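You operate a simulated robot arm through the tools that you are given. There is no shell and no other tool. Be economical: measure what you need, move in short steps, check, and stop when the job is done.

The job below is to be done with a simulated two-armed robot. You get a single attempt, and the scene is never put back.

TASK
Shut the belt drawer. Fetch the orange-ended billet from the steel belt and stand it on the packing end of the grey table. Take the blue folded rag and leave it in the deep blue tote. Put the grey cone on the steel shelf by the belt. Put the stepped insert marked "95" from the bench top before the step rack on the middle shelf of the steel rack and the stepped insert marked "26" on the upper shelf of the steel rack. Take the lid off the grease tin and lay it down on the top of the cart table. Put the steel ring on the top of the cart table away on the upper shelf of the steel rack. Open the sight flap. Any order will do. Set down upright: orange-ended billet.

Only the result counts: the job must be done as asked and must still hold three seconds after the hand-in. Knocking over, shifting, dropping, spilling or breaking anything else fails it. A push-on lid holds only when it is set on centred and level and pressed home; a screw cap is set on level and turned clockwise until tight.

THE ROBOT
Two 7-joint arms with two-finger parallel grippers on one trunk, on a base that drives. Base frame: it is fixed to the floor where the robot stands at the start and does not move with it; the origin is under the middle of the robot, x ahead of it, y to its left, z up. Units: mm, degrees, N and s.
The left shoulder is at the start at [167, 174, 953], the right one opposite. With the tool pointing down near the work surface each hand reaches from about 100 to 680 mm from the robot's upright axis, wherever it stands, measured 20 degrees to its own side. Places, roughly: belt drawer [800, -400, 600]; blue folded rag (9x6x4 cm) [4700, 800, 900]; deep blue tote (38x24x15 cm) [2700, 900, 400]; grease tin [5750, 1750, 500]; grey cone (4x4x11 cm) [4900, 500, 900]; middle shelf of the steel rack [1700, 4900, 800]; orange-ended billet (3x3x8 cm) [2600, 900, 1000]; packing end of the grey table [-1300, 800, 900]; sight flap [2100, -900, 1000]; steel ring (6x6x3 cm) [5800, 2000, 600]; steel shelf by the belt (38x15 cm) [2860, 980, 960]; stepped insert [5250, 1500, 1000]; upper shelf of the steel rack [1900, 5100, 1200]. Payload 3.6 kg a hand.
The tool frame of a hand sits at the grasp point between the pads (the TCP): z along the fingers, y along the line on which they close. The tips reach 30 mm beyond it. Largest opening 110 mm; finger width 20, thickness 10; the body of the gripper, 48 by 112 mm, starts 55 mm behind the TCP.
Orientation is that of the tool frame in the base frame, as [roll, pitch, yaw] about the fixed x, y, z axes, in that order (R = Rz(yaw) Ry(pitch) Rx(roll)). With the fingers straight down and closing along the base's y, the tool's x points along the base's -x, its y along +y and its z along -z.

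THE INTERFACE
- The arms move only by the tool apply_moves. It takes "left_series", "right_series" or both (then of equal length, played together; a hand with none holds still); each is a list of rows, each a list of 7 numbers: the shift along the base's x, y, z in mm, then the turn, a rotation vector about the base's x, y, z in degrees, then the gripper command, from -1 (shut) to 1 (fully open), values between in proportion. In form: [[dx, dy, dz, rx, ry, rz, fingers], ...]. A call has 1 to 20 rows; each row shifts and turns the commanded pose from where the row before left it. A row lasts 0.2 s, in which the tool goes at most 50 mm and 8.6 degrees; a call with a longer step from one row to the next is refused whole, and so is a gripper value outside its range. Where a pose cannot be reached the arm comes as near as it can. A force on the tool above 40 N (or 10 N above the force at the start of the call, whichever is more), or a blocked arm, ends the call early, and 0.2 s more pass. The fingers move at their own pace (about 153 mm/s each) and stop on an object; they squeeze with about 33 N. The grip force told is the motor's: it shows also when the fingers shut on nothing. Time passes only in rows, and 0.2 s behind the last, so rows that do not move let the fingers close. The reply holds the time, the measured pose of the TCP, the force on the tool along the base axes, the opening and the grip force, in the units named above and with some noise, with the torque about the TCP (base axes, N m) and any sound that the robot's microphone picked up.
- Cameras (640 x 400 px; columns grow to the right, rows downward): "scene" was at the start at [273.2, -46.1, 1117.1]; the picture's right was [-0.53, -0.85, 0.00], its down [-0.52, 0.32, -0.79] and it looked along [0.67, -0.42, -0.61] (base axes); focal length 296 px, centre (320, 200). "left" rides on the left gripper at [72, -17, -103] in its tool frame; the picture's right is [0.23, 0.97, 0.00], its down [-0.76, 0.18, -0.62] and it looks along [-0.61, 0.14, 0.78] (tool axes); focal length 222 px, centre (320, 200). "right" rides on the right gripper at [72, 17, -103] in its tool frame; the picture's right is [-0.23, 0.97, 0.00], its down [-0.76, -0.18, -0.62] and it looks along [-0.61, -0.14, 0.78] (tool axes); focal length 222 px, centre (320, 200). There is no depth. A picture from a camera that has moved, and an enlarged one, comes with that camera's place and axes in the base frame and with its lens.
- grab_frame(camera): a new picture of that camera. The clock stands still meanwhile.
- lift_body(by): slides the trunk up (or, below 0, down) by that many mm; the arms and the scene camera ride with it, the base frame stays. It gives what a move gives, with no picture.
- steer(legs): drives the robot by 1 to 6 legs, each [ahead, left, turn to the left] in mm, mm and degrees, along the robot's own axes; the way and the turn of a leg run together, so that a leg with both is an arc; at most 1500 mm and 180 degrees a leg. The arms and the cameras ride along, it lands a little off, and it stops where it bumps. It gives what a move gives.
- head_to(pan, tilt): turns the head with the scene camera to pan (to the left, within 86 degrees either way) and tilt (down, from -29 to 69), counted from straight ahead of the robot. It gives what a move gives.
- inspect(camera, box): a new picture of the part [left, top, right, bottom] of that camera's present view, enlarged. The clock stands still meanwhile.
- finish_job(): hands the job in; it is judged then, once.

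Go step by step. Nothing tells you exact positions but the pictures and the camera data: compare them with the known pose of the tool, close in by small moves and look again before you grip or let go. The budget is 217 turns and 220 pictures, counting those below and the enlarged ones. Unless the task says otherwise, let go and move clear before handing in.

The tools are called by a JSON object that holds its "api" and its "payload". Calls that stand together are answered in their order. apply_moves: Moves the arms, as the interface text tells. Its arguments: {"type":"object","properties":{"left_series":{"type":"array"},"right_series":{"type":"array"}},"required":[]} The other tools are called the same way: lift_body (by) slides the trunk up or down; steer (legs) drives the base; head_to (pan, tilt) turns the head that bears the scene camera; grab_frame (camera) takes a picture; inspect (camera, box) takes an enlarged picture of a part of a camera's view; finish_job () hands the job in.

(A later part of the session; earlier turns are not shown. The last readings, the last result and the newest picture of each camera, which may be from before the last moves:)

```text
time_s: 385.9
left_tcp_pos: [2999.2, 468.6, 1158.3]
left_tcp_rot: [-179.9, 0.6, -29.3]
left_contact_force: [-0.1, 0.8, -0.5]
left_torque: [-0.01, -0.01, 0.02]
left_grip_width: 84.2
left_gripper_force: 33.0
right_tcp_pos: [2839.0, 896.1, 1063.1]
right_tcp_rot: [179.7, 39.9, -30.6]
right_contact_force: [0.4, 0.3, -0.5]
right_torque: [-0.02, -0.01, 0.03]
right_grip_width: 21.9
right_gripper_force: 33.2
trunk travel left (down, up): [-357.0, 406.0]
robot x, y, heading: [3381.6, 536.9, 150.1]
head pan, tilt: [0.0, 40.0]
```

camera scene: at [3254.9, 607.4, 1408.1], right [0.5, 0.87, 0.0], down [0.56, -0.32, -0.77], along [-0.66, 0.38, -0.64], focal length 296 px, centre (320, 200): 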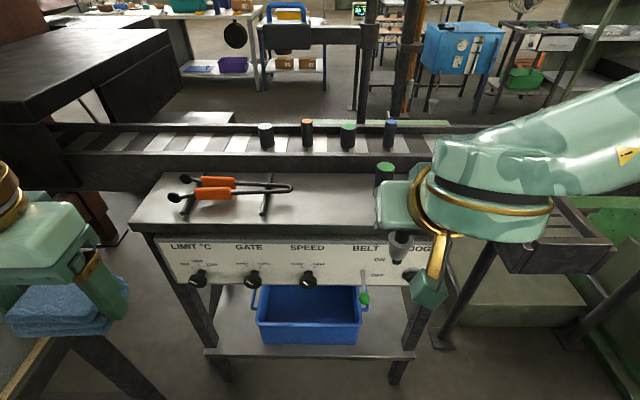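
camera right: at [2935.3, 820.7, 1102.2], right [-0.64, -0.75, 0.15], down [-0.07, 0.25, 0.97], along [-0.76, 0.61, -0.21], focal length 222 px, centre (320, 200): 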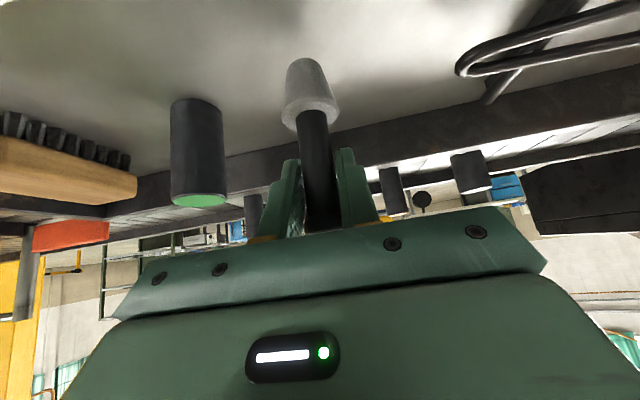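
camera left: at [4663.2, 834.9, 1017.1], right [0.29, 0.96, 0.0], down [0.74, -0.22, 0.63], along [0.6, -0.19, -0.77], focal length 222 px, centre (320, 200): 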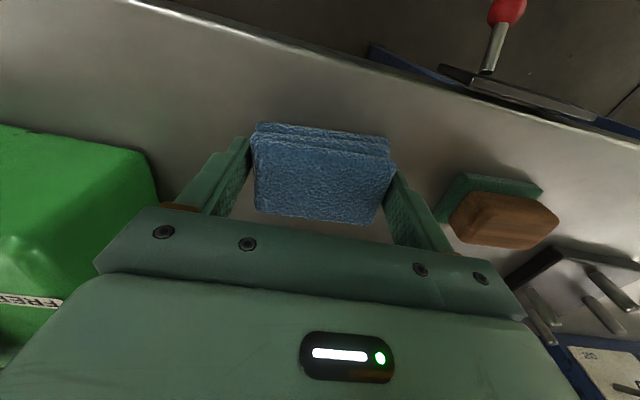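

{"api": "apply_moves", "payload": {"right_series": [[0, 0, -2, 0, 0, 0, -1], [0, 0, -2, 0, 0, 0, -1], [0, 0, -1.5, 0, 0, 0, -1], [0, 0, 0, 0, 0, 0, -1]]}}

{"api": "inspect", "payload": {"camera": "scene", "box": [280, 120, 420, 240]}}

```text
time_s: 386.9
left_tcp_pos: [2998.5, 470.2, 1157.8]
left_tcp_rot: [180.0, 0.7, -29.3]
left_contact_force: [-0.1, -0.1, -2.0]
left_torque: [0.01, -0.01, 0.02]
left_grip_width: 84.4
left_gripper_force: 33.0
right_tcp_pos: [2836.2, 897.3, 1056.7]
right_tcp_rot: [179.7, 39.7, -30.5]
right_contact_force: [0.2, 0.2, 0.4]
right_torque: [0.02, 0.0, 0.01]
right_grip_width: 21.6
right_gripper_force: 32.8
trunk travel left (down, up): [-357.0, 406.0]
robot x, y, heading: [3378.7, 539.2, 150.1]
head pan, tilt: [0.0, 40.0]
```

```text
3.33 times, centred on (350, 180) of scene
camera zoom: at [3254.6, 607.4, 1408.1], right [0.5, 0.87, 0.0], down [0.56, -0.32, -0.77], along [-0.66, 0.38, -0.64], focal length 988 px, centre (220, 267)
```

zoom: 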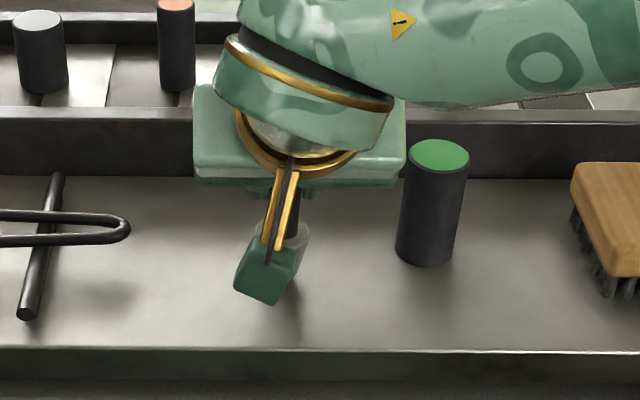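

{"api": "apply_moves", "payload": {"right_series": [[0, 0, -2, 0, 0, 0, -1], [0, 0, -1.5, 0, 0, 0, -1], [0, 0, -1.5, 0, 0, 0, -1], [0, 0, -1, 0, 0, 0, -1], [0, 0, 0, 0, 0, 0, -1]]}}

{"api": "grab_frame", "payload": {"camera": "right"}}

```text
time_s: 388.1
left_tcp_pos: [2998.3, 467.5, 1157.7]
left_tcp_rot: [180.0, 0.7, -29.3]
left_contact_force: [-0.1, 0.2, -0.8]
left_torque: [0.0, 0.01, 0.03]
left_grip_width: 84.3
left_gripper_force: 33.2
right_tcp_pos: [2836.2, 896.2, 1052.6]
right_tcp_rot: [179.6, 39.9, -30.6]
right_contact_force: [-1.0, -1.4, 3.5]
right_torque: [-0.02, 0.04, 0.0]
right_grip_width: 20.5
right_gripper_force: 32.6
trunk travel left (down, up): [-357.0, 406.0]
robot x, y, heading: [3378.8, 536.0, 150.2]
head pan, tilt: [0.0, 40.0]
```

```text
81 pictures are left
camera right: at [2935.0, 820.2, 1085.7], right [-0.64, -0.75, 0.15], down [-0.07, 0.25, 0.97], along [-0.76, 0.61, -0.21], focal length 222 px, centre (320, 200)
```

right: 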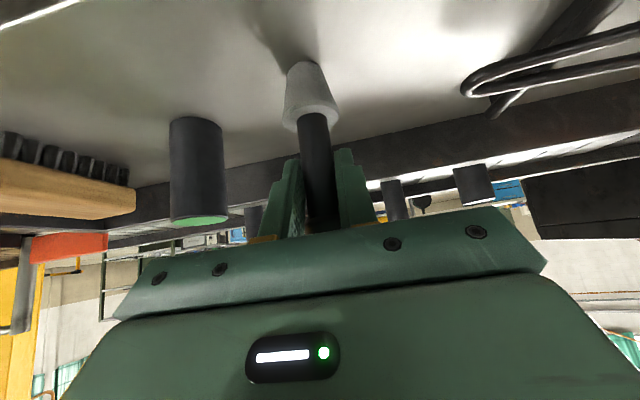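

Contact. I'll press 1 mm more so it seats flat, then open and rise straight up.

{"api": "apply_moves", "payload": {"right_series": [[0, 0, -1, 0, 0, 0, -1], [0, 0, 0, 0, 0, 0, -1], [0, 0, 0, 0, 0, 0, 0.1], [0, 0, 0, 0, 0, 0, 0.1], [0, 0, 20, 0, 0, 0, 0.1], [0, 0, 30, 0, 0, 0, 0.1], [0, 0, 30, 0, 0, 0, 0.1], [0, 0, 30, 0, 0, 0, 0.1], [30, -17, 0, 0, 0, 0, 0.1], [40, -23, 0, 0, 0, 0, 0.1], [40, -23, 0, 0, 0, 0, 0.1], [40, -23, 0, 0, 0, 0, 0.1]]}}

{"api": "grab_frame", "payload": {"camera": "scene"}}

```text
time_s: 390.6
left_tcp_pos: [2998.4, 469.1, 1157.1]
left_tcp_rot: [-180.0, 0.6, -29.3]
left_contact_force: [0.5, -0.3, -0.3]
left_torque: [-0.02, -0.01, 0.0]
left_grip_width: 84.1
left_gripper_force: 33.5
right_tcp_pos: [2989.6, 808.8, 1160.1]
right_tcp_rot: [179.7, 40.0, -30.6]
right_contact_force: [1.0, -0.2, -0.8]
right_torque: [0.03, 0.02, 0.02]
right_grip_width: 60.3
right_gripper_force: 0.1
trunk travel left (down, up): [-357.0, 406.0]
robot x, y, heading: [3379.0, 536.1, 150.2]
head pan, tilt: [0.0, 40.0]
```

```text
80 pictures are left
camera scene: at [3255.7, 606.6, 1408.2], right [0.5, 0.87, 0.0], down [0.56, -0.32, -0.77], along [-0.66, 0.38, -0.64], focal length 296 px, centre (320, 200)
```

scene: 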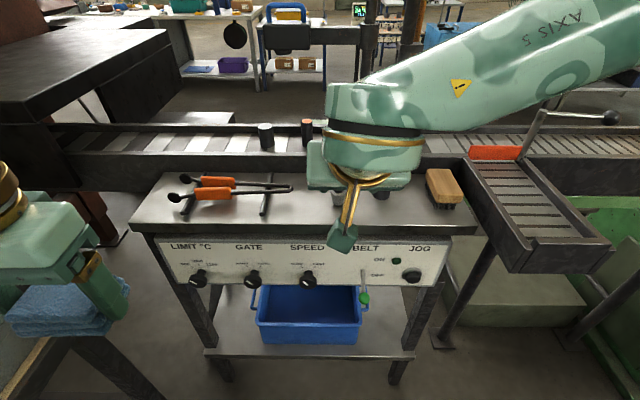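

I'll inspect the tote and the cone's spot.

{"api": "inspect", "payload": {"camera": "scene", "box": [190, 220, 470, 390]}}

{"api": "grab_frame", "payload": {"camera": "right"}}

```text
2.29 times, centred on (330, 305) of scene
camera zoom: at [3255.7, 606.6, 1408.2], right [0.5, 0.87, 0.0], down [0.56, -0.32, -0.77], along [-0.66, 0.38, -0.64], focal length 678 px, centre (297, -40)
```

zoom: 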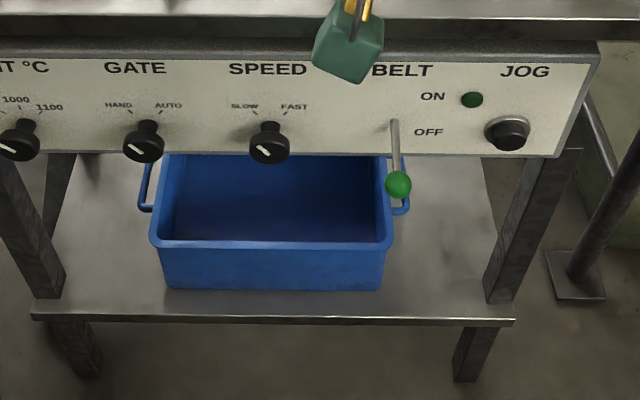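

```text
78 pictures are left
camera right: at [3086.7, 733.4, 1194.0], right [-0.64, -0.75, 0.15], down [-0.07, 0.25, 0.97], along [-0.76, 0.61, -0.21], focal length 222 px, centre (320, 200)
```

right: 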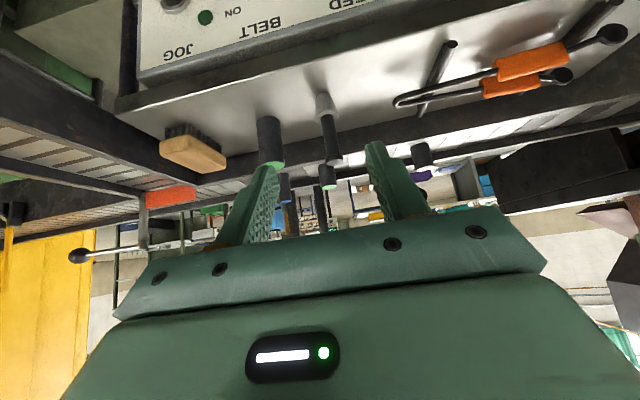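

The cone stands upright on the shelf. The tote's rim is at about z 480, p-centre 1925 and e 2118 in belt axes. I'll move the hands clear of panel and stand, then lower the trunk for the rag.

{"api": "apply_moves", "payload": {"right_series": [[34, 11, 0, 0, 0, 0, 0.1], [34, 11, 0, 0, 0, 0, 0.1], [34, 11, 0, 0, 0, 0, 0.1], [35, 12, 0, 0, 0, 0, 0.1], [35, 12, 0, 0, 0, 0, 0.1]], "left_series": [[20, 28, 0, 0, 0, 0, -1], [20, 28, 0, 0, 0, 0, -1], [21, 29, 0, 0, 0, 0, -1], [21, 29, 0, 0, 0, 0, -1], [21, 29, 0, 0, 0, 0, -1]]}}

{"api": "grab_frame", "payload": {"camera": "scene"}}

```text
time_s: 391.9
left_tcp_pos: [3101.5, 615.7, 1157.1]
left_tcp_rot: [179.9, 0.7, -29.3]
left_contact_force: [0.1, 0.5, -0.1]
left_torque: [-0.01, 0.01, 0.01]
left_grip_width: 84.4
left_gripper_force: 32.9
right_tcp_pos: [3121.1, 875.1, 1174.4]
right_tcp_rot: [179.6, 39.8, -30.6]
right_contact_force: [0.6, -0.3, -1.4]
right_torque: [-0.02, 0.0, -0.02]
right_grip_width: 60.5
right_gripper_force: 0.1
right hand out of reach, approached as far as the arm can: row 4, 5
trunk travel left (down, up): [-357.0, 406.0]
robot x, y, heading: [3382.7, 539.6, 150.1]
head pan, tilt: [0.0, 40.0]
```

```text
77 pictures are left
camera scene: at [3256.2, 609.0, 1408.1], right [0.5, 0.87, 0.0], down [0.56, -0.32, -0.77], along [-0.66, 0.38, -0.64], focal length 296 px, centre (320, 200)
```

scene: 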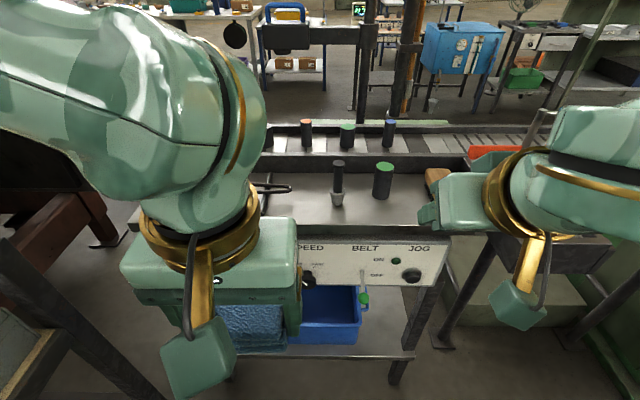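

The cone stands well. I'll shift the robot 90 mm right to keep the left elbow off the stand, lower the trunk and tilt the left hand.

{"api": "steer", "payload": {"legs": [[0, -90, 0]]}}

{"api": "lift_body", "payload": {"by": -350}}

{"api": "apply_moves", "payload": {"left_series": [[-20, 5, -20, 3.75, 6.5, 0, -1], [-20, 5, -30, 3.75, 6.5, 0, -1], [-20, 5, -30, 3.75, 6.5, 0, -1], [-20, 5, -30, 3.75, 6.5, 0, -1]]}}

{"api": "head_to", "payload": {"pan": 10, "tilt": 45}}

{"api": "grab_frame", "payload": {"camera": "scene"}}

{"api": "grab_frame", "payload": {"camera": "left"}}

```text
time_s: 392.9
left_tcp_pos: [3144.7, 692.1, 1156.8]
left_tcp_rot: [179.9, 0.7, -29.4]
left_contact_force: [-0.5, 0.4, -0.9]
left_torque: [-0.06, 0.03, 0.0]
left_grip_width: 84.5
left_gripper_force: 33.5
right_tcp_pos: [3167.0, 952.9, 1173.9]
right_tcp_rot: [179.5, 39.9, -30.7]
right_contact_force: [0.1, -0.1, 0.3]
right_torque: [-0.06, 0.0, 0.06]
right_grip_width: 60.5
right_gripper_force: 0.2
trunk travel left (down, up): [-357.0, 406.0]
robot x, y, heading: [3421.4, 618.2, 149.8]
head pan, tilt: [0.0, 40.0]
```

```text
time_s: 394.9
left_tcp_pos: [3136.0, 696.0, 950.7]
left_tcp_rot: [-179.8, 0.3, -29.4]
left_contact_force: [-4.2, 0.7, 3.4]
left_torque: [-0.12, -0.85, -0.2]
left_grip_width: 84.1
left_gripper_force: 33.0
right_tcp_pos: [3118.8, 977.9, 898.8]
right_tcp_rot: [179.9, 27.7, -30.7]
right_contact_force: [0.1, -1.0, 0.9]
right_torque: [-0.01, 0.0, 0.0]
right_grip_width: 60.6
right_gripper_force: 0.1
trunk travel left (down, up): [-155.0, 608.0]
robot x, y, heading: [3421.3, 615.3, 149.8]
head pan, tilt: [0.0, 40.0]
stopped: the force on the tool passed its limit at 82 N (the readings are from after the stop); the commanded pose is now the measured one
```

```text
time_s: 395.2
left_tcp_pos: [3135.7, 698.3, 952.4]
left_tcp_rot: [-179.3, 1.2, -29.1]
left_contact_force: [-2.6, -0.8, 2.7]
left_torque: [0.02, -0.44, -0.13]
left_grip_width: 84.0
left_gripper_force: 33.1
left hand out of reach, approached as far as the arm can: row 1
right_tcp_pos: [3120.5, 977.6, 900.8]
right_tcp_rot: [179.8, 27.8, -30.7]
right_contact_force: [0.9, 0.0, -0.3]
right_torque: [-0.02, 0.03, -0.03]
right_grip_width: 60.4
right_gripper_force: 0.0
trunk travel left (down, up): [-155.0, 608.0]
robot x, y, heading: [3425.2, 612.6, 150.0]
head pan, tilt: [0.0, 40.0]
stopped in row 1 (left hand): the force on the tool passed its limit at 95 N (the readings are from after the stop); the commanded pose is now the measured one
```

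```text
time_s: 395.9
left_tcp_pos: [3135.9, 696.7, 953.3]
left_tcp_rot: [-179.4, 1.3, -29.2]
left_contact_force: [-1.8, -0.2, 4.1]
left_torque: [-0.11, -0.55, -0.12]
left_grip_width: 84.2
left_gripper_force: 33.0
right_tcp_pos: [3119.9, 977.0, 902.3]
right_tcp_rot: [179.9, 28.0, -30.7]
right_contact_force: [-0.6, -0.8, 0.4]
right_torque: [-0.02, -0.02, 0.01]
right_grip_width: 60.4
right_gripper_force: 0.1
trunk travel left (down, up): [-155.0, 608.0]
robot x, y, heading: [3421.6, 612.6, 150.1]
head pan, tilt: [10.0, 45.0]
```

```text
76 pictures are left
camera scene: at [3214.4, 717.6, 1192.1], right [0.34, 0.94, 0.0], down [0.66, -0.24, -0.71], along [-0.66, 0.24, -0.71], focal length 296 px, centre (320, 200)
```

scene: 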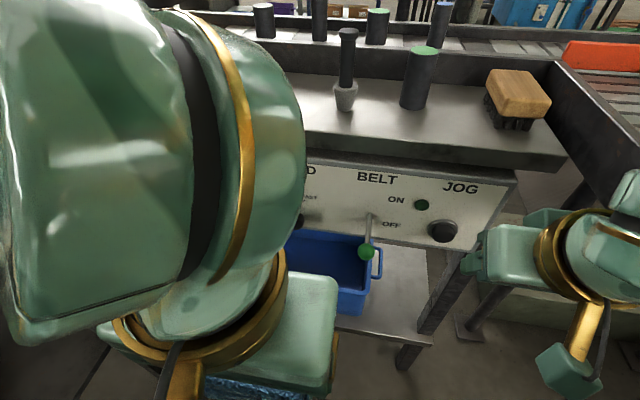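

```text
75 pictures are left
camera left: at [3208.1, 674.4, 1054.0], right [-0.28, -0.96, -0.02], down [-0.74, 0.2, 0.64], along [-0.61, 0.19, -0.77], focal length 222 px, centre (320, 200)
```

left: 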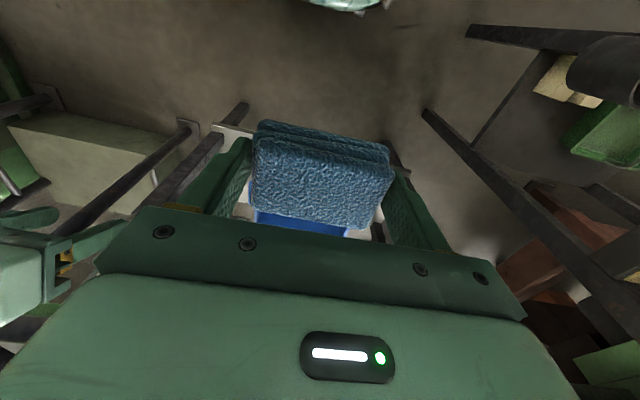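

The left wrist is crowded against the robot's own body. I'll move it forward away from the trunk first.

{"api": "apply_moves", "payload": {"left_series": [[-10, 6, 0, 0, 0, 0, -1], [-15, 9, 0, 0, 0, 0, -1], [-20, 11, 0, 0, 0, 0, -1], [-20, 11, 0, 0, 0, 0, -1], [-20, 11, 0, 0, 0, 0, -1]]}}

{"api": "grab_frame", "payload": {"camera": "scene"}}

```text
time_s: 397.1
left_tcp_pos: [3048.6, 745.5, 953.9]
left_tcp_rot: [-179.3, 1.3, -29.2]
left_contact_force: [-0.1, -0.1, -1.2]
left_torque: [0.0, -0.03, 0.0]
left_grip_width: 84.3
left_gripper_force: 33.0
right_tcp_pos: [3119.9, 977.3, 901.2]
right_tcp_rot: [180.0, 28.0, -30.5]
right_contact_force: [0.5, -0.4, 0.5]
right_torque: [0.04, -0.02, -0.02]
right_grip_width: 60.6
right_gripper_force: 0.1
trunk travel left (down, up): [-155.0, 608.0]
robot x, y, heading: [3426.2, 614.8, 149.8]
head pan, tilt: [10.0, 45.0]
```

```text
74 pictures are left
camera scene: at [3214.0, 717.8, 1192.0], right [0.34, 0.94, 0.0], down [0.66, -0.24, -0.71], along [-0.66, 0.24, -0.71], focal length 296 px, centre (320, 200)
```

scene: 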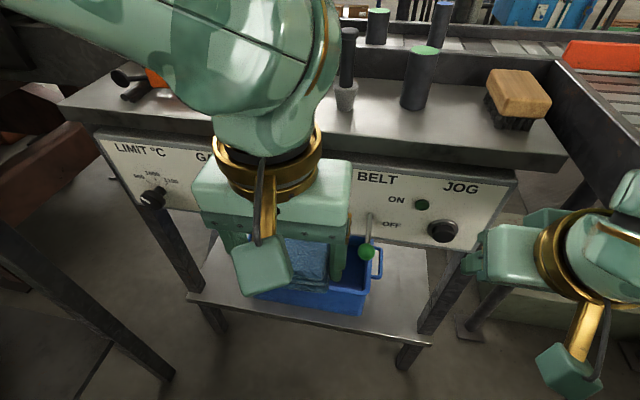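

Free now. Lower the trunk fully, then lower and tilt the left hand in front of the panel.

{"api": "lift_body", "payload": {"by": -150}}

{"api": "apply_moves", "payload": {"left_series": [[0, 0, -35, 2.15, 3.72, 0, -1], [0, 0, -35, 2.15, 3.72, 0, -1], [0, 0, -35, 2.15, 3.72, 0, -1], [0, 0, -35, 2.15, 3.72, 0, -1], [0, 0, -35, 2.15, 3.72, 0, -1], [0, 0, -35, 2.15, 3.72, 0, -1], [0, 0, -34, 2.15, 3.72, 0, -1]]}}

{"api": "grab_frame", "payload": {"camera": "scene"}}

{"api": "grab_frame", "payload": {"camera": "left"}}

```text
time_s: 398.9
left_tcp_pos: [3059.6, 739.7, 808.8]
left_tcp_rot: [-179.2, 2.2, -29.4]
left_contact_force: [0.4, 0.5, 0.4]
left_torque: [0.02, 0.0, 0.0]
left_grip_width: 84.1
left_gripper_force: 33.0
right_tcp_pos: [3100.8, 987.9, 691.2]
right_tcp_rot: [-179.9, 16.1, -30.7]
right_contact_force: [-0.2, 0.4, 0.4]
right_torque: [0.02, 0.01, 0.02]
right_grip_width: 60.1
right_gripper_force: 0.1
trunk travel left (down, up): [-5.0, 758.0]
robot x, y, heading: [3426.5, 612.2, 149.8]
head pan, tilt: [10.0, 45.0]
```

```text
time_s: 399.5
left_tcp_pos: [3048.8, 754.8, 749.0]
left_tcp_rot: [-178.5, 10.9, -29.0]
left_contact_force: [-0.9, 0.6, -0.8]
left_torque: [-0.02, -0.08, -0.03]
left_grip_width: 84.1
left_gripper_force: 33.0
left hand out of reach, approached as far as the arm can: row 2, 3
right_tcp_pos: [3101.3, 989.5, 689.7]
right_tcp_rot: [-179.8, 16.0, -30.8]
right_contact_force: [0.9, -0.3, 0.3]
right_torque: [0.02, 0.04, -0.04]
right_grip_width: 60.5
right_gripper_force: 0.0
trunk travel left (down, up): [-5.0, 758.0]
robot x, y, heading: [3429.6, 613.5, 149.6]
head pan, tilt: [10.0, 45.0]
stopped in row 3 (left hand): the force on the tool passed its limit at 161 N (the readings are from after the stop); the commanded pose is now the measured one
```

```text
73 pictures are left
camera scene: at [3143.8, 757.3, 1034.1], right [0.35, 0.94, 0.0], down [0.66, -0.24, -0.71], along [-0.67, 0.25, -0.7], focal length 296 px, centre (320, 200)
```

scene: 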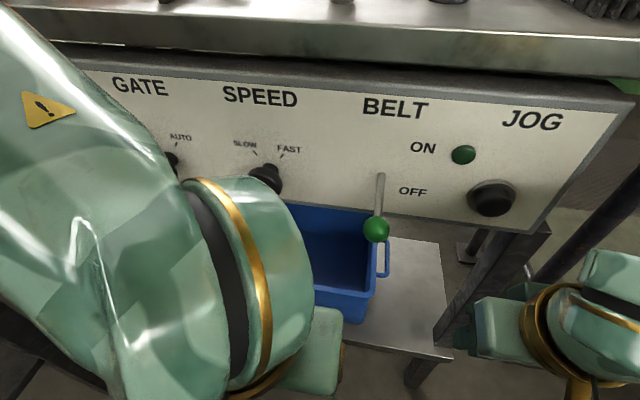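

```text
72 pictures are left
camera left: at [3134.6, 722.6, 836.5], right [-0.28, -0.96, -0.07], down [-0.65, 0.14, 0.75], along [-0.71, 0.25, -0.66], focal length 222 px, centre (320, 200)
```

left: 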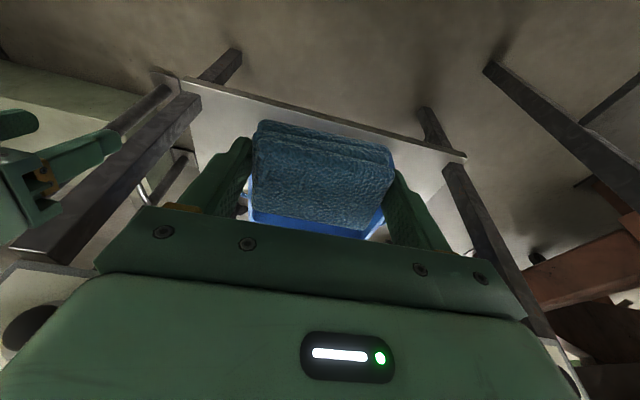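

Still cramped. I'll back the robot 130 mm so the arm can work further out, then lower again with more forward reach.

{"api": "apply_moves", "payload": {"left_series": [[-6, 3, 15, 0, 0, 0, -1], [-10, 6, 20, 0, 0, 0, -1]]}}

{"api": "steer", "payload": {"legs": [[-130, 0, 0]]}}

{"api": "apply_moves", "payload": {"left_series": [[-26, 15, 0, 0, 0, 0, -1], [-26, 15, 0, 0, 0, 0, -1], [-26, 15, 0, 0, 0, 0, -1], [-10, 6, -20, 2.15, 3.72, 0, -1], [-8, 5, -30, 2.15, 3.72, 0, -1], [0, 0, -30, 2.15, 3.72, 0, -1], [0, 0, -30, 2.15, 3.72, 0, -1], [0, 0, -30, 2.15, 3.72, 0, -1]]}}

{"api": "grab_frame", "payload": {"camera": "scene"}}

```text
time_s: 400.1
left_tcp_pos: [3033.0, 764.2, 783.4]
left_tcp_rot: [-178.6, 11.0, -29.0]
left_contact_force: [-0.5, 0.0, -0.4]
left_torque: [-0.04, -0.01, -0.01]
left_grip_width: 84.1
left_gripper_force: 33.3
right_tcp_pos: [3100.2, 989.1, 689.8]
right_tcp_rot: [-179.7, 15.9, -30.7]
right_contact_force: [-0.4, -0.1, 0.2]
right_torque: [0.01, -0.02, 0.02]
right_grip_width: 60.4
right_gripper_force: 0.0
trunk travel left (down, up): [-5.0, 758.0]
robot x, y, heading: [3426.7, 612.1, 149.8]
head pan, tilt: [10.0, 45.0]
```

```text
time_s: 401.4
left_tcp_pos: [3139.5, 701.8, 778.1]
left_tcp_rot: [-178.7, 10.1, -28.9]
left_contact_force: [0.7, 0.1, -0.4]
left_torque: [-0.01, -0.01, 0.0]
left_grip_width: 84.2
left_gripper_force: 32.9
right_tcp_pos: [3208.1, 925.5, 683.6]
right_tcp_rot: [-179.9, 15.2, -30.8]
right_contact_force: [0.5, 0.4, 0.6]
right_torque: [-0.02, 0.01, -0.01]
right_grip_width: 60.5
right_gripper_force: 0.1
trunk travel left (down, up): [-5.0, 758.0]
robot x, y, heading: [3537.6, 544.3, 149.8]
head pan, tilt: [10.0, 45.0]
```

```text
time_s: 403.2
left_tcp_pos: [3044.2, 758.6, 637.4]
left_tcp_rot: [-178.1, 31.6, -28.6]
left_contact_force: [0.2, 0.3, -0.7]
left_torque: [-0.04, -0.01, -0.02]
left_grip_width: 84.4
left_gripper_force: 32.5
right_tcp_pos: [3206.9, 925.7, 680.8]
right_tcp_rot: [-179.9, 15.2, -30.7]
right_contact_force: [0.1, -0.5, 1.3]
right_torque: [0.02, 0.02, 0.0]
right_grip_width: 60.4
right_gripper_force: 0.1
trunk travel left (down, up): [-5.0, 758.0]
robot x, y, heading: [3538.8, 543.9, 149.8]
head pan, tilt: [10.0, 45.0]
```

```text
71 pictures are left
camera scene: at [3248.3, 697.3, 1030.3], right [0.35, 0.94, 0.0], down [0.66, -0.25, -0.71], along [-0.66, 0.24, -0.71], focal length 296 px, centre (320, 200)
```

scene: 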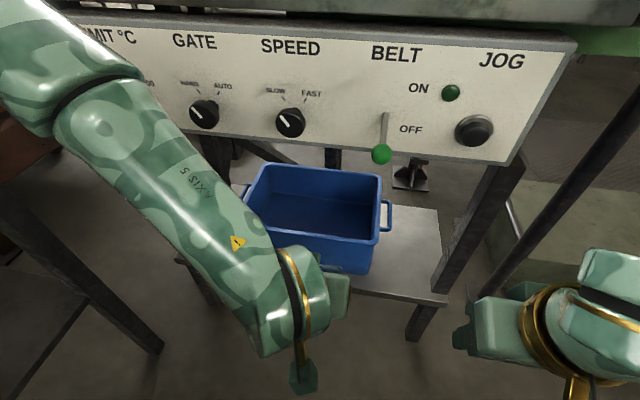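

The tote's opening is clear: centre about [2743,867]. I'll tilt to 45°, lower to z 540 and slide in under the panel over the tote.

{"api": "apply_moves", "payload": {"left_series": [[0, 0, -45, 3.4, 5.85, 0, -1], [0, 0, -45, 3.4, 5.85, 0, -1], [-10, 3, -7, 0, 0, 0, -1], [-36, 12, 0, 0, 0, 0, -1], [-36, 12, 0, 0, 0, 0, -1], [-36, 12, 0, 0, 0, 0, -1], [-36, 12, 0, 0, 0, 0, -1]]}}

{"api": "grab_frame", "payload": {"camera": "scene"}}

{"api": "grab_frame", "payload": {"camera": "left"}}

```text
time_s: 404.8
left_tcp_pos: [2889.0, 806.0, 538.4]
left_tcp_rot: [-177.7, 45.1, -28.4]
left_contact_force: [-0.8, 0.6, 0.1]
left_torque: [-0.01, -0.01, -0.04]
left_grip_width: 83.9
left_gripper_force: 33.3
right_tcp_pos: [3208.4, 926.3, 682.4]
right_tcp_rot: [-179.9, 15.1, -30.7]
right_contact_force: [0.2, 0.3, 0.7]
right_torque: [0.02, 0.03, 0.01]
right_grip_width: 60.4
right_gripper_force: 0.1
trunk travel left (down, up): [-5.0, 758.0]
robot x, y, heading: [3537.4, 544.2, 149.9]
head pan, tilt: [10.0, 45.0]
```

```text
70 pictures are left
camera scene: at [3248.5, 697.2, 1030.4], right [0.35, 0.94, 0.0], down [0.66, -0.25, -0.71], along [-0.66, 0.24, -0.71], focal length 296 px, centre (320, 200)
```

scene: 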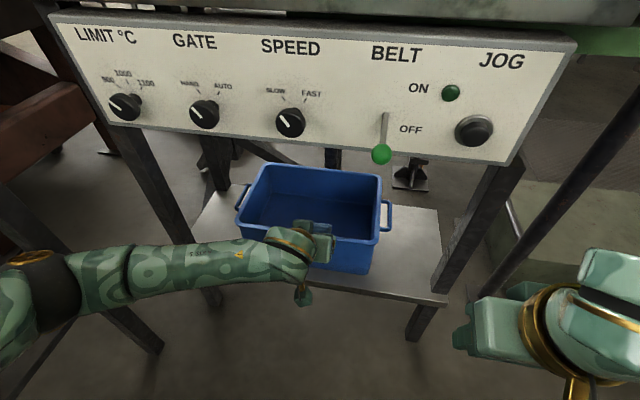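

```text
69 pictures are left
camera left: at [3005.4, 757.2, 559.6], right [-0.34, -0.92, -0.19], down [-0.19, -0.13, 0.97], along [-0.92, 0.37, -0.13], focal length 222 px, centre (320, 200)
```

left: 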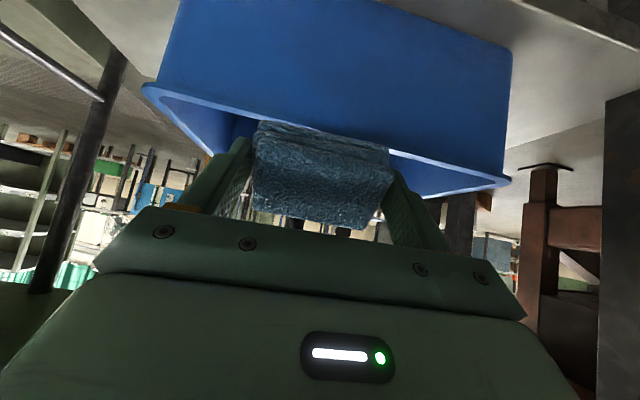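

The rag clears the rim by about 16 mm. Continue in over the tote centre.

{"api": "apply_moves", "payload": {"left_series": [[0, 0, 8, 0, 0, 0, -1], [-31.5, 12.5, 0, 0, 0, 0, -1], [-31.5, 12.5, 0, 0, 0, 0, -1], [-31.5, 12.5, 0, 0, 0, 0, -1], [-31.5, 12.5, 0, 0, 0, 0, -1], [0, 0, -20, 0, 0, 0, -1], [0, 0, -15, 0, 0, 0, -1]]}}

{"api": "grab_frame", "payload": {"camera": "scene"}}

{"api": "grab_frame", "payload": {"camera": "left"}}

```text
time_s: 406.4
left_tcp_pos: [2761.9, 858.3, 513.7]
left_tcp_rot: [-177.7, 45.2, -28.3]
left_contact_force: [0.3, -0.2, 0.4]
left_torque: [0.0, 0.03, 0.0]
left_grip_width: 84.6
left_gripper_force: 33.2
right_tcp_pos: [3207.2, 925.2, 682.2]
right_tcp_rot: [-179.9, 15.2, -30.7]
right_contact_force: [0.6, -0.4, -0.7]
right_torque: [-0.02, 0.03, 0.01]
right_grip_width: 60.5
right_gripper_force: 0.1
trunk travel left (down, up): [-5.0, 758.0]
robot x, y, heading: [3538.0, 543.9, 149.7]
head pan, tilt: [10.0, 45.0]
```

```text
68 pictures are left
camera scene: at [3248.5, 697.3, 1030.4], right [0.35, 0.94, 0.0], down [0.66, -0.25, -0.71], along [-0.66, 0.24, -0.71], focal length 296 px, centre (320, 200)
```

scene: 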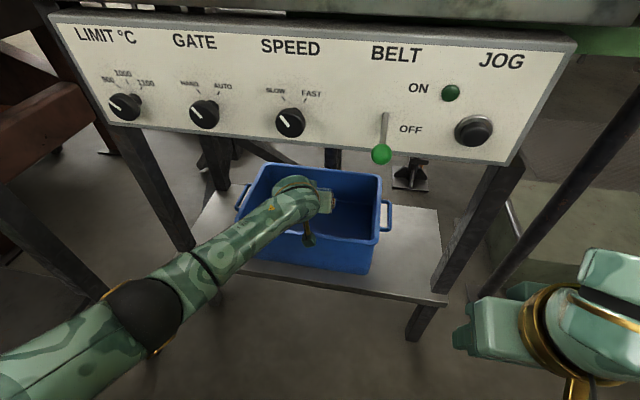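

```text
67 pictures are left
camera left: at [2878.3, 810.1, 535.5], right [-0.35, -0.92, -0.19], down [-0.19, -0.13, 0.97], along [-0.92, 0.37, -0.13], focal length 222 px, centre (320, 200)
```

left: 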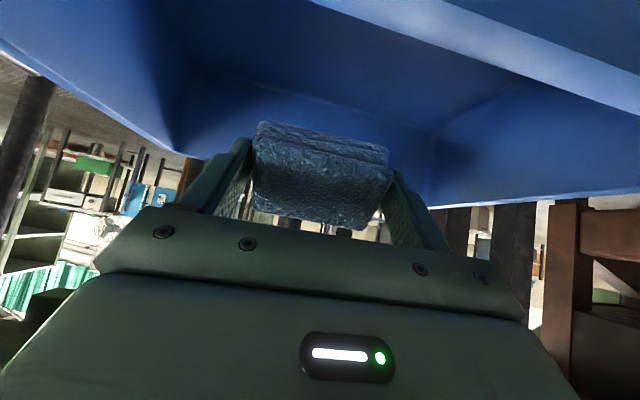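

The rag is over the tote interior. I'll lower 20 mm more and release it.

{"api": "apply_moves", "payload": {"left_series": [[0, 0, -10, 0, 0, 0, -1], [0, 0, -8, 0, 0, 0, -1], [0, 0, 0, 0, 0, 0, 0.95], [0, 0, 0, 0, 0, 0, 0.95], [0, 0, 0, 0, 0, 0, 0.95], [0, 0, 20, 0, 0, 0, 0.95], [10, -5, 20, 0, 0, 0, 0.95]]}}

{"api": "grab_frame", "payload": {"camera": "left"}}

```text
time_s: 408.0
left_tcp_pos: [2774.9, 852.3, 537.1]
left_tcp_rot: [-177.8, 45.2, -28.4]
left_contact_force: [-0.2, 0.6, 0.0]
left_torque: [0.0, -0.08, -0.02]
left_grip_width: 107.4
left_gripper_force: 0.0
right_tcp_pos: [3207.1, 926.7, 683.8]
right_tcp_rot: [-179.8, 15.2, -30.7]
right_contact_force: [0.3, -0.2, 0.3]
right_torque: [0.01, 0.02, 0.01]
right_grip_width: 60.5
right_gripper_force: 0.0
trunk travel left (down, up): [-5.0, 758.0]
robot x, y, heading: [3540.6, 546.6, 149.7]
head pan, tilt: [10.0, 45.0]
```

```text
66 pictures are left
camera left: at [2890.4, 804.3, 557.3], right [-0.35, -0.92, -0.19], down [-0.19, -0.13, 0.97], along [-0.92, 0.37, -0.13], focal length 222 px, centre (320, 200)
```

left: 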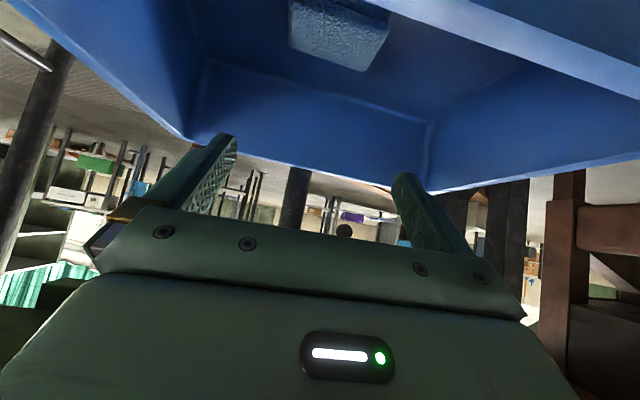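

The rag lies in the tote. I'll withdraw the left hand the way it came and raise the trunk.

{"api": "apply_moves", "payload": {"left_series": [[32, -12, 5, 0, 0, 0, 0.5], [36, -13, 0, 0, 0, 0, 0.5], [36, -13, 0, 0, 0, 0, 0.5], [36, -13, 0, 0, 0, 0, 0.5], [36, -13, 0, 0, 0, 0, 0.5], [36, -13, 0, 0, 0, 0, 0.5], [36, -13, 0, 0, 0, 0, 0.5], [36, -13, 0, 0, 0, 0, 0.5], [0, 0, 40, -3.4, -5.85, 0, 0.5], [0, 0, 40, -3.4, -5.85, 0, 0.5], [0, 0, 40, -3.4, -5.85, 0, 0.5], [0, 0, 40, -3.4, -5.85, 0, 0.5]]}}

{"api": "lift_body", "payload": {"by": 380}}

{"api": "head_to", "payload": {"pan": 0, "tilt": 38}}

{"api": "grab_frame", "payload": {"camera": "scene"}}

```text
time_s: 409.6
left_tcp_pos: [2942.2, 775.0, 617.6]
left_tcp_rot: [171.5, 58.4, -37.2]
left_contact_force: [-0.8, -0.5, 0.5]
left_torque: [0.01, -0.03, 0.0]
left_grip_width: 82.3
left_gripper_force: 0.1
right_tcp_pos: [3207.6, 926.5, 682.2]
right_tcp_rot: [-179.8, 15.2, -30.8]
right_contact_force: [0.0, -1.0, -0.4]
right_torque: [0.02, -0.03, -0.03]
right_grip_width: 60.6
right_gripper_force: 0.1
trunk travel left (down, up): [-5.0, 758.0]
robot x, y, heading: [3541.8, 544.0, 149.6]
head pan, tilt: [10.0, 45.0]
stopped in row 8 (left hand): the arm was blocked; the commanded pose is now the measured one
```

```text
time_s: 411.4
left_tcp_pos: [2918.6, 735.4, 780.2]
left_tcp_rot: [157.9, 57.5, -47.6]
left_contact_force: [-0.2, -0.2, 0.0]
left_torque: [0.01, 0.01, 0.02]
left_grip_width: 82.4
left_gripper_force: 0.2
right_tcp_pos: [3209.1, 925.2, 858.4]
right_tcp_rot: [180.0, 16.0, -30.7]
right_contact_force: [-0.1, 0.5, -0.1]
right_torque: [-0.01, 0.01, -0.01]
right_grip_width: 60.5
right_gripper_force: 0.0
trunk travel left (down, up): [-175.0, 588.0]
robot x, y, heading: [3541.5, 545.6, 149.6]
head pan, tilt: [10.0, 45.0]
stopped: the arm was blocked; the commanded pose is now the measured one
```

```text
time_s: 412.1
left_tcp_pos: [2918.7, 735.3, 777.2]
left_tcp_rot: [158.0, 57.3, -47.4]
left_contact_force: [-0.6, -0.2, 0.8]
left_torque: [0.0, 0.03, 0.01]
left_grip_width: 82.3
left_gripper_force: 0.0
right_tcp_pos: [3208.8, 925.2, 857.5]
right_tcp_rot: [180.0, 15.9, -30.6]
right_contact_force: [0.3, -0.2, 0.0]
right_torque: [0.0, -0.01, 0.02]
right_grip_width: 60.7
right_gripper_force: 0.1
trunk travel left (down, up): [-175.0, 588.0]
robot x, y, heading: [3539.8, 543.5, 149.8]
head pan, tilt: [0.0, 38.0]
```

```text
65 pictures are left
camera scene: at [3341.5, 659.3, 1223.6], right [0.5, 0.86, 0.0], down [0.53, -0.31, -0.79], along [-0.68, 0.4, -0.62], focal length 296 px, centre (320, 200)
```

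scene: 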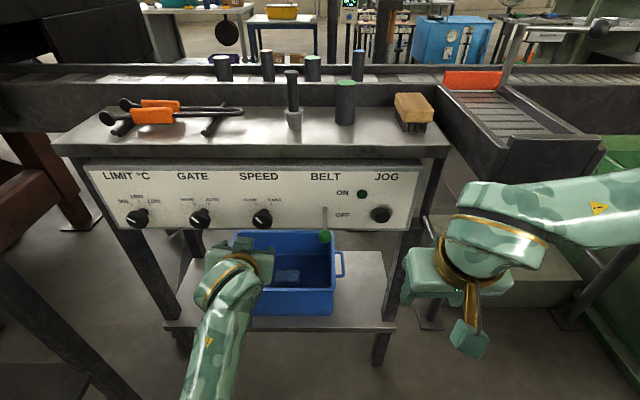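

The left arm jammed near its fold limit, close to the panel; everything looks undisturbed. I'll pull the left hand straight back from the panel before anything else.

{"api": "apply_moves", "payload": {"left_series": [[10, -6, -3, 0, 0, 0, 0.5], [20, -12, 0, 0, 0, 0, 0.5], [20, -12, 0, 0, 0, 0, 0.5], [20, -12, 0, -3.4, -5.85, 0, 0.5], [15, -9, 0, -3.4, -5.85, 0, 0.5]]}}

{"api": "grab_frame", "payload": {"camera": "scene"}}

```text
time_s: 413.0
left_tcp_pos: [2913.5, 705.3, 854.0]
left_tcp_rot: [140.3, 64.3, -62.1]
left_contact_force: [0.9, 0.2, 0.0]
left_torque: [0.0, -0.02, 0.05]
left_grip_width: 82.4
left_gripper_force: 0.2
right_tcp_pos: [3209.8, 926.6, 856.8]
right_tcp_rot: [180.0, 15.9, -30.7]
right_contact_force: [0.7, -0.8, 0.5]
right_torque: [0.0, -0.02, 0.03]
right_grip_width: 60.6
right_gripper_force: 0.0
trunk travel left (down, up): [-175.0, 588.0]
robot x, y, heading: [3539.3, 542.0, 149.7]
head pan, tilt: [0.0, 38.0]
stopped in row 4 (left hand): the arm was blocked; the commanded pose is now the measured one
```

```text
64 pictures are left
camera scene: at [3341.3, 659.3, 1223.6], right [0.5, 0.86, 0.0], down [0.53, -0.31, -0.79], along [-0.68, 0.4, -0.62], focal length 296 px, centre (320, 200)
```

scene: 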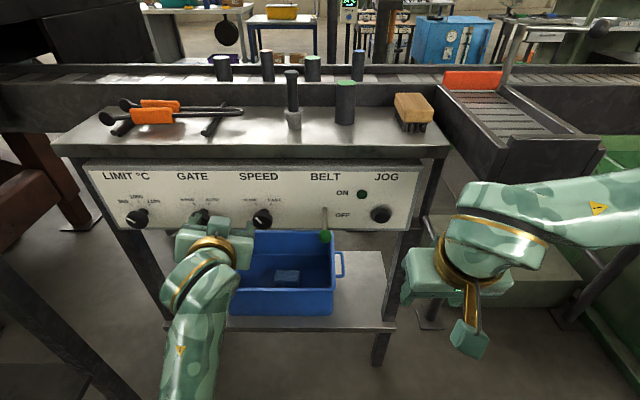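

The arm's posture is at a joint limit; I'll simply drive the robot straight back to free it in the open aisle.

{"api": "steer", "payload": {"legs": [[-280, 0, 0]]}}

{"api": "lift_body", "payload": {"by": 200}}

{"api": "apply_moves", "payload": {"left_series": [[-20, 5, 10, 0, 0, 0, 0.5], [-20, 5, 10, 0, 0, 0, 0.5], [-10, -10, 10, 0, 0, 0, 0.5], [0, -20, 10, 0, 0, 0, 0.5]]}}

{"api": "grab_frame", "payload": {"camera": "scene"}}

```text
time_s: 414.9
left_tcp_pos: [3154.7, 563.7, 852.6]
left_tcp_rot: [140.3, 64.2, -62.0]
left_contact_force: [-0.1, -0.1, -0.1]
left_torque: [0.03, -0.03, 0.02]
left_grip_width: 82.8
left_gripper_force: 0.0
right_tcp_pos: [3448.7, 784.8, 858.1]
right_tcp_rot: [180.0, 16.0, -30.5]
right_contact_force: [0.9, 0.3, -0.1]
right_torque: [0.0, 0.04, 0.01]
right_grip_width: 60.4
right_gripper_force: 0.3
trunk travel left (down, up): [-175.0, 588.0]
robot x, y, heading: [3781.5, 404.7, 149.9]
head pan, tilt: [0.0, 38.0]
```

```text
time_s: 417.1
left_tcp_pos: [3124.1, 517.6, 1048.8]
left_tcp_rot: [127.4, 59.9, -70.6]
left_contact_force: [0.1, -0.1, -0.1]
left_torque: [-0.01, 0.01, 0.02]
left_grip_width: 82.5
left_gripper_force: 0.1
right_tcp_pos: [3448.6, 785.3, 1057.4]
right_tcp_rot: [-180.0, 15.9, -30.6]
right_contact_force: [1.3, 0.6, -0.1]
right_torque: [0.04, 0.0, 0.0]
right_grip_width: 60.5
right_gripper_force: 0.0
trunk travel left (down, up): [-375.0, 388.0]
robot x, y, heading: [3778.3, 405.9, 150.1]
head pan, tilt: [0.0, 38.0]
stopped: the arm was blocked; the commanded pose is now the measured one
```

```text
time_s: 418.1
left_tcp_pos: [3076.3, 500.3, 1087.7]
left_tcp_rot: [127.9, 60.1, -70.3]
left_contact_force: [-0.1, -0.5, 0.6]
left_torque: [-0.02, 0.0, 0.03]
left_grip_width: 82.5
left_gripper_force: 0.1
right_tcp_pos: [3447.8, 784.8, 1059.2]
right_tcp_rot: [180.0, 16.0, -30.5]
right_contact_force: [-0.6, 0.6, 0.3]
right_torque: [-0.01, 0.01, -0.01]
right_grip_width: 60.6
right_gripper_force: 0.0
trunk travel left (down, up): [-375.0, 388.0]
robot x, y, heading: [3780.4, 404.0, 149.6]
head pan, tilt: [0.0, 38.0]
```

```text
63 pictures are left
camera scene: at [3657.9, 474.3, 1429.5], right [0.5, 0.86, 0.0], down [0.53, -0.31, -0.79], along [-0.68, 0.4, -0.62], focal length 296 px, centre (320, 200)
```

scene: 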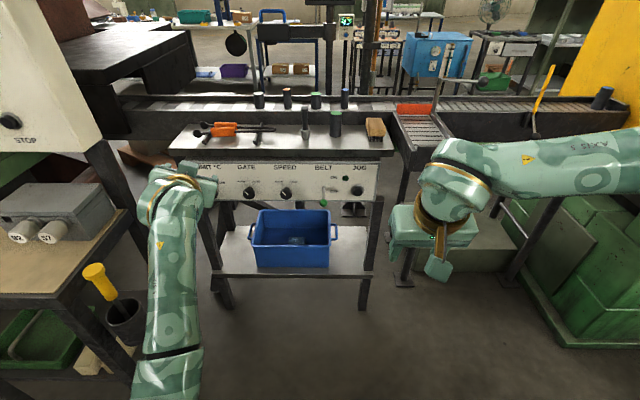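

Free again. I'll bring the left hand back to pointing down in a folded position.

{"api": "apply_moves", "payload": {"left_series": [[20, -8, 8, -1.39, -7.91, 0.84, 1], [33, -15, 8, -1.39, -7.91, 0.84, 1], [33, -15, 5, -1.39, -7.91, 0.84, 1], [33, -15, 5, -1.39, -7.91, 0.84, 1], [33, -15, 5, -1.39, -7.91, 0.84, 1], [33, -15, 0, -1.39, -7.91, 0.84, 1], [33, -15, 0, -1.39, -7.91, 0.84, 1], [33, -15, 0, -1.39, -7.91, 0.84, 1], [33, -15, 0, -1.39, -7.91, 0.84, 1]]}}

{"api": "inspect", "payload": {"camera": "scene", "box": [170, 70, 420, 290]}}

```text
time_s: 420.1
left_tcp_pos: [3228.1, 381.6, 977.9]
left_tcp_rot: [-179.9, -0.2, -30.1]
left_contact_force: [0.2, 0.4, 0.6]
left_torque: [0.01, -0.02, 0.0]
left_grip_width: 110.0
left_gripper_force: 0.0
left hand out of reach, approached as far as the arm can: row 6, 7, 8, 9
right_tcp_pos: [3447.8, 784.4, 1057.5]
right_tcp_rot: [-180.0, 15.9, -30.4]
right_contact_force: [-0.1, -0.5, -0.4]
right_torque: [0.03, 0.0, 0.01]
right_grip_width: 60.5
right_gripper_force: 0.1
trunk travel left (down, up): [-375.0, 388.0]
robot x, y, heading: [3776.6, 409.0, 149.9]
head pan, tilt: [0.0, 38.0]
```

```text
1.82 times, centred on (295, 180) of scene
camera zoom: at [3657.4, 474.9, 1429.4], right [0.5, 0.86, 0.0], down [0.53, -0.31, -0.79], along [-0.68, 0.4, -0.62], focal length 539 px, centre (366, 236)
```

zoom: 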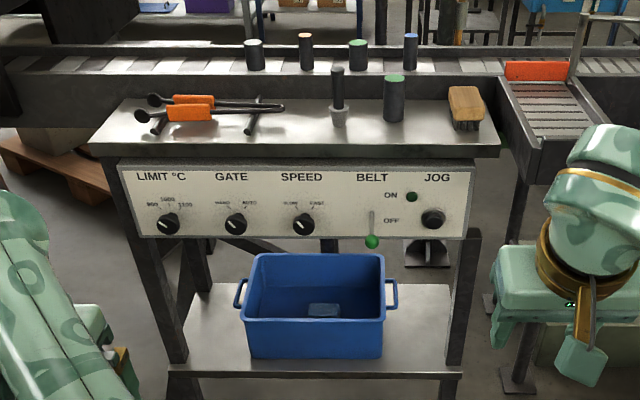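

All is in order. Next is the billet: fold the left arm higher, raise and tilt the right hand, then drive up to the shelf.

{"api": "apply_moves", "payload": {"left_series": [[0, 0, 40, 0, 0, 0, 1], [0, 0, 40, 0, 0, 0, 1], [0, 0, 40, 0, 0, 0, 1], [0, 0, 40, 0, 0, 0, 1], [30, -12, 10, 0, 0, 0, 1], [30, -12, 0, 0, 0, 0, 1], [30, -12, 0, 0, 0, 0, 1], [30, -12, 0, 0, 0, 0, 1], [20, -8, 0, 0, 0, 0, 1]], "right_series": [[0, 0, 36, 4, 6.93, 0, 0.1], [0, 0, 36, 4, 6.93, 0, 0.1], [0, 0, 36, 4, 6.93, 0, 0.1], [0, 0, 36, 0, 0, 0, 0.1], [17, -10, 0, 0, 0, 0, 0.1], [17, -10, 0, 0, 0, 0, 0.1], [0, 0, 0, 0, 0, 0, 0.1], [0, 0, 0, 0, 0, 0, 0.1], [0, 0, 0, 0, 0, 0, 0.1]]}}

{"api": "steer", "payload": {"legs": [[540, 63, 0]]}}

{"api": "grab_frame", "payload": {"camera": "scene"}}

```text
time_s: 422.1
left_tcp_pos: [3246.4, 261.4, 1121.6]
left_tcp_rot: [179.9, -0.2, -30.1]
left_contact_force: [-0.2, -0.7, -0.5]
left_torque: [0.01, 0.02, 0.03]
left_grip_width: 109.9
left_gripper_force: 0.1
left hand out of reach, approached as far as the arm can: row 1, 2, 3, 4, 5, 6, 7, 8, 9
right_tcp_pos: [3482.2, 765.8, 1200.0]
right_tcp_rot: [179.7, 39.9, -30.7]
right_contact_force: [-0.3, 0.3, 0.1]
right_torque: [0.01, 0.0, 0.01]
right_grip_width: 60.6
right_gripper_force: 0.1
trunk travel left (down, up): [-375.0, 388.0]
robot x, y, heading: [3784.2, 403.8, 149.8]
head pan, tilt: [0.0, 38.0]
```

```text
time_s: 425.3
left_tcp_pos: [2744.0, 464.8, 1120.7]
left_tcp_rot: [179.9, -0.2, -29.1]
left_contact_force: [0.3, -0.5, 0.2]
left_torque: [0.03, 0.0, -0.02]
left_grip_width: 109.8
left_gripper_force: 0.0
right_tcp_pos: [2972.1, 973.7, 1200.3]
right_tcp_rot: [179.9, 40.0, -29.7]
right_contact_force: [-0.5, 0.2, -0.4]
right_torque: [0.01, -0.01, -0.01]
right_grip_width: 60.5
right_gripper_force: 0.2
trunk travel left (down, up): [-375.0, 388.0]
robot x, y, heading: [3275.9, 617.8, 150.8]
head pan, tilt: [0.0, 38.0]
```

```text
61 pictures are left
camera scene: at [3152.7, 686.2, 1429.4], right [0.49, 0.87, 0.0], down [0.54, -0.3, -0.79], along [-0.69, 0.38, -0.62], focal length 296 px, centre (320, 200)
```

scene: 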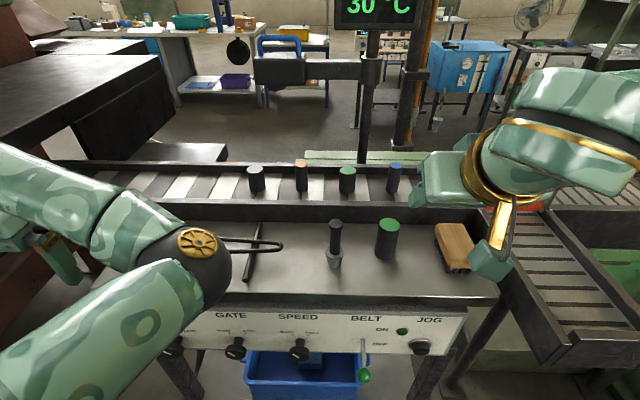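

The left arm's elbow is low over the shelf, so I'll raise the trunk a bit, then send the right hand over the orange billet at about [2616,937].

{"api": "lift_body", "payload": {"by": 80}}

{"api": "apply_moves", "payload": {"right_series": [[-30, -3, -10, 0, 0, 0, 0.1], [-40, -4, -15, 0, 0, 0, 0.1], [-40, -4, -15, 0, 0, 0, 0.1], [-40, -4, -15, 0, 0, 0, 0.1], [-40, -4, -15, 0, 0, 0, 0.1], [-40, -4, -15, 0, 0, 0, 0.1], [-40, -4, -15, 0, 0, 0, 0.1], [-40, -5, -15, 0, 0, 0, 0.1], [-40, -5, -15, 0, 0, 0, 0.1]]}}

{"api": "grab_frame", "payload": {"camera": "right"}}

{"api": "grab_frame", "payload": {"camera": "scene"}}

```text
time_s: 426.5
left_tcp_pos: [2745.3, 465.3, 1201.3]
left_tcp_rot: [179.9, -0.1, -29.0]
left_contact_force: [-0.1, 0.0, -0.4]
left_torque: [-0.01, 0.04, -0.01]
left_grip_width: 110.1
left_gripper_force: 0.0
right_tcp_pos: [2972.2, 973.0, 1279.3]
right_tcp_rot: [179.7, 39.9, -29.7]
right_contact_force: [-0.6, 0.8, 0.4]
right_torque: [0.0, -0.01, 0.02]
right_grip_width: 60.7
right_gripper_force: 0.3
trunk travel left (down, up): [-455.0, 308.0]
robot x, y, heading: [3276.0, 618.9, 150.7]
head pan, tilt: [0.0, 38.0]
```

```text
time_s: 428.5
left_tcp_pos: [2745.7, 466.5, 1201.2]
left_tcp_rot: [179.9, -0.1, -29.1]
left_contact_force: [0.0, 1.2, 0.4]
left_torque: [-0.01, -0.01, -0.01]
left_grip_width: 110.0
left_gripper_force: 0.1
right_tcp_pos: [2655.6, 943.6, 1161.0]
right_tcp_rot: [179.6, 39.8, -29.7]
right_contact_force: [0.2, 0.9, -0.1]
right_torque: [-0.06, 0.01, 0.05]
right_grip_width: 60.6
right_gripper_force: 0.0
right hand out of reach, approached as far as the arm can: row 9
trunk travel left (down, up): [-455.0, 308.0]
robot x, y, heading: [3276.4, 618.6, 151.2]
head pan, tilt: [0.0, 38.0]
```

```text
60 pictures are left
camera right: at [2754.3, 869.5, 1194.6], right [-0.63, -0.76, 0.15], down [-0.07, 0.25, 0.97], along [-0.77, 0.6, -0.21], focal length 222 px, centre (320, 200)
```

right: 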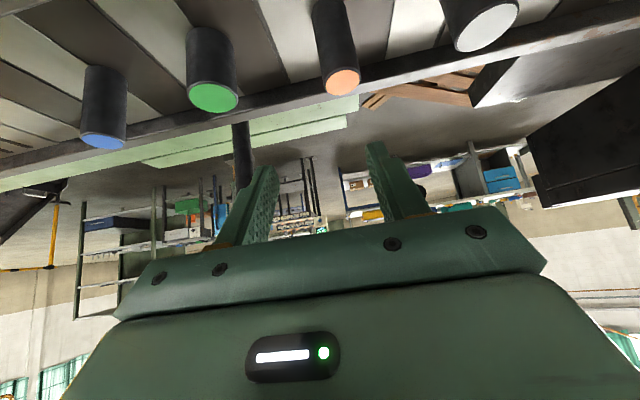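

```text
59 pictures are left
camera scene: at [3172.2, 677.6, 1510.2], right [0.49, 0.87, 0.0], down [0.54, -0.3, -0.79], along [-0.69, 0.38, -0.62], focal length 296 px, centre (320, 200)
```

scene: 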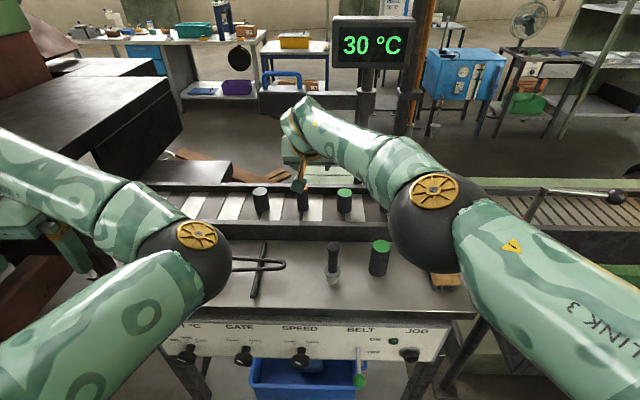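

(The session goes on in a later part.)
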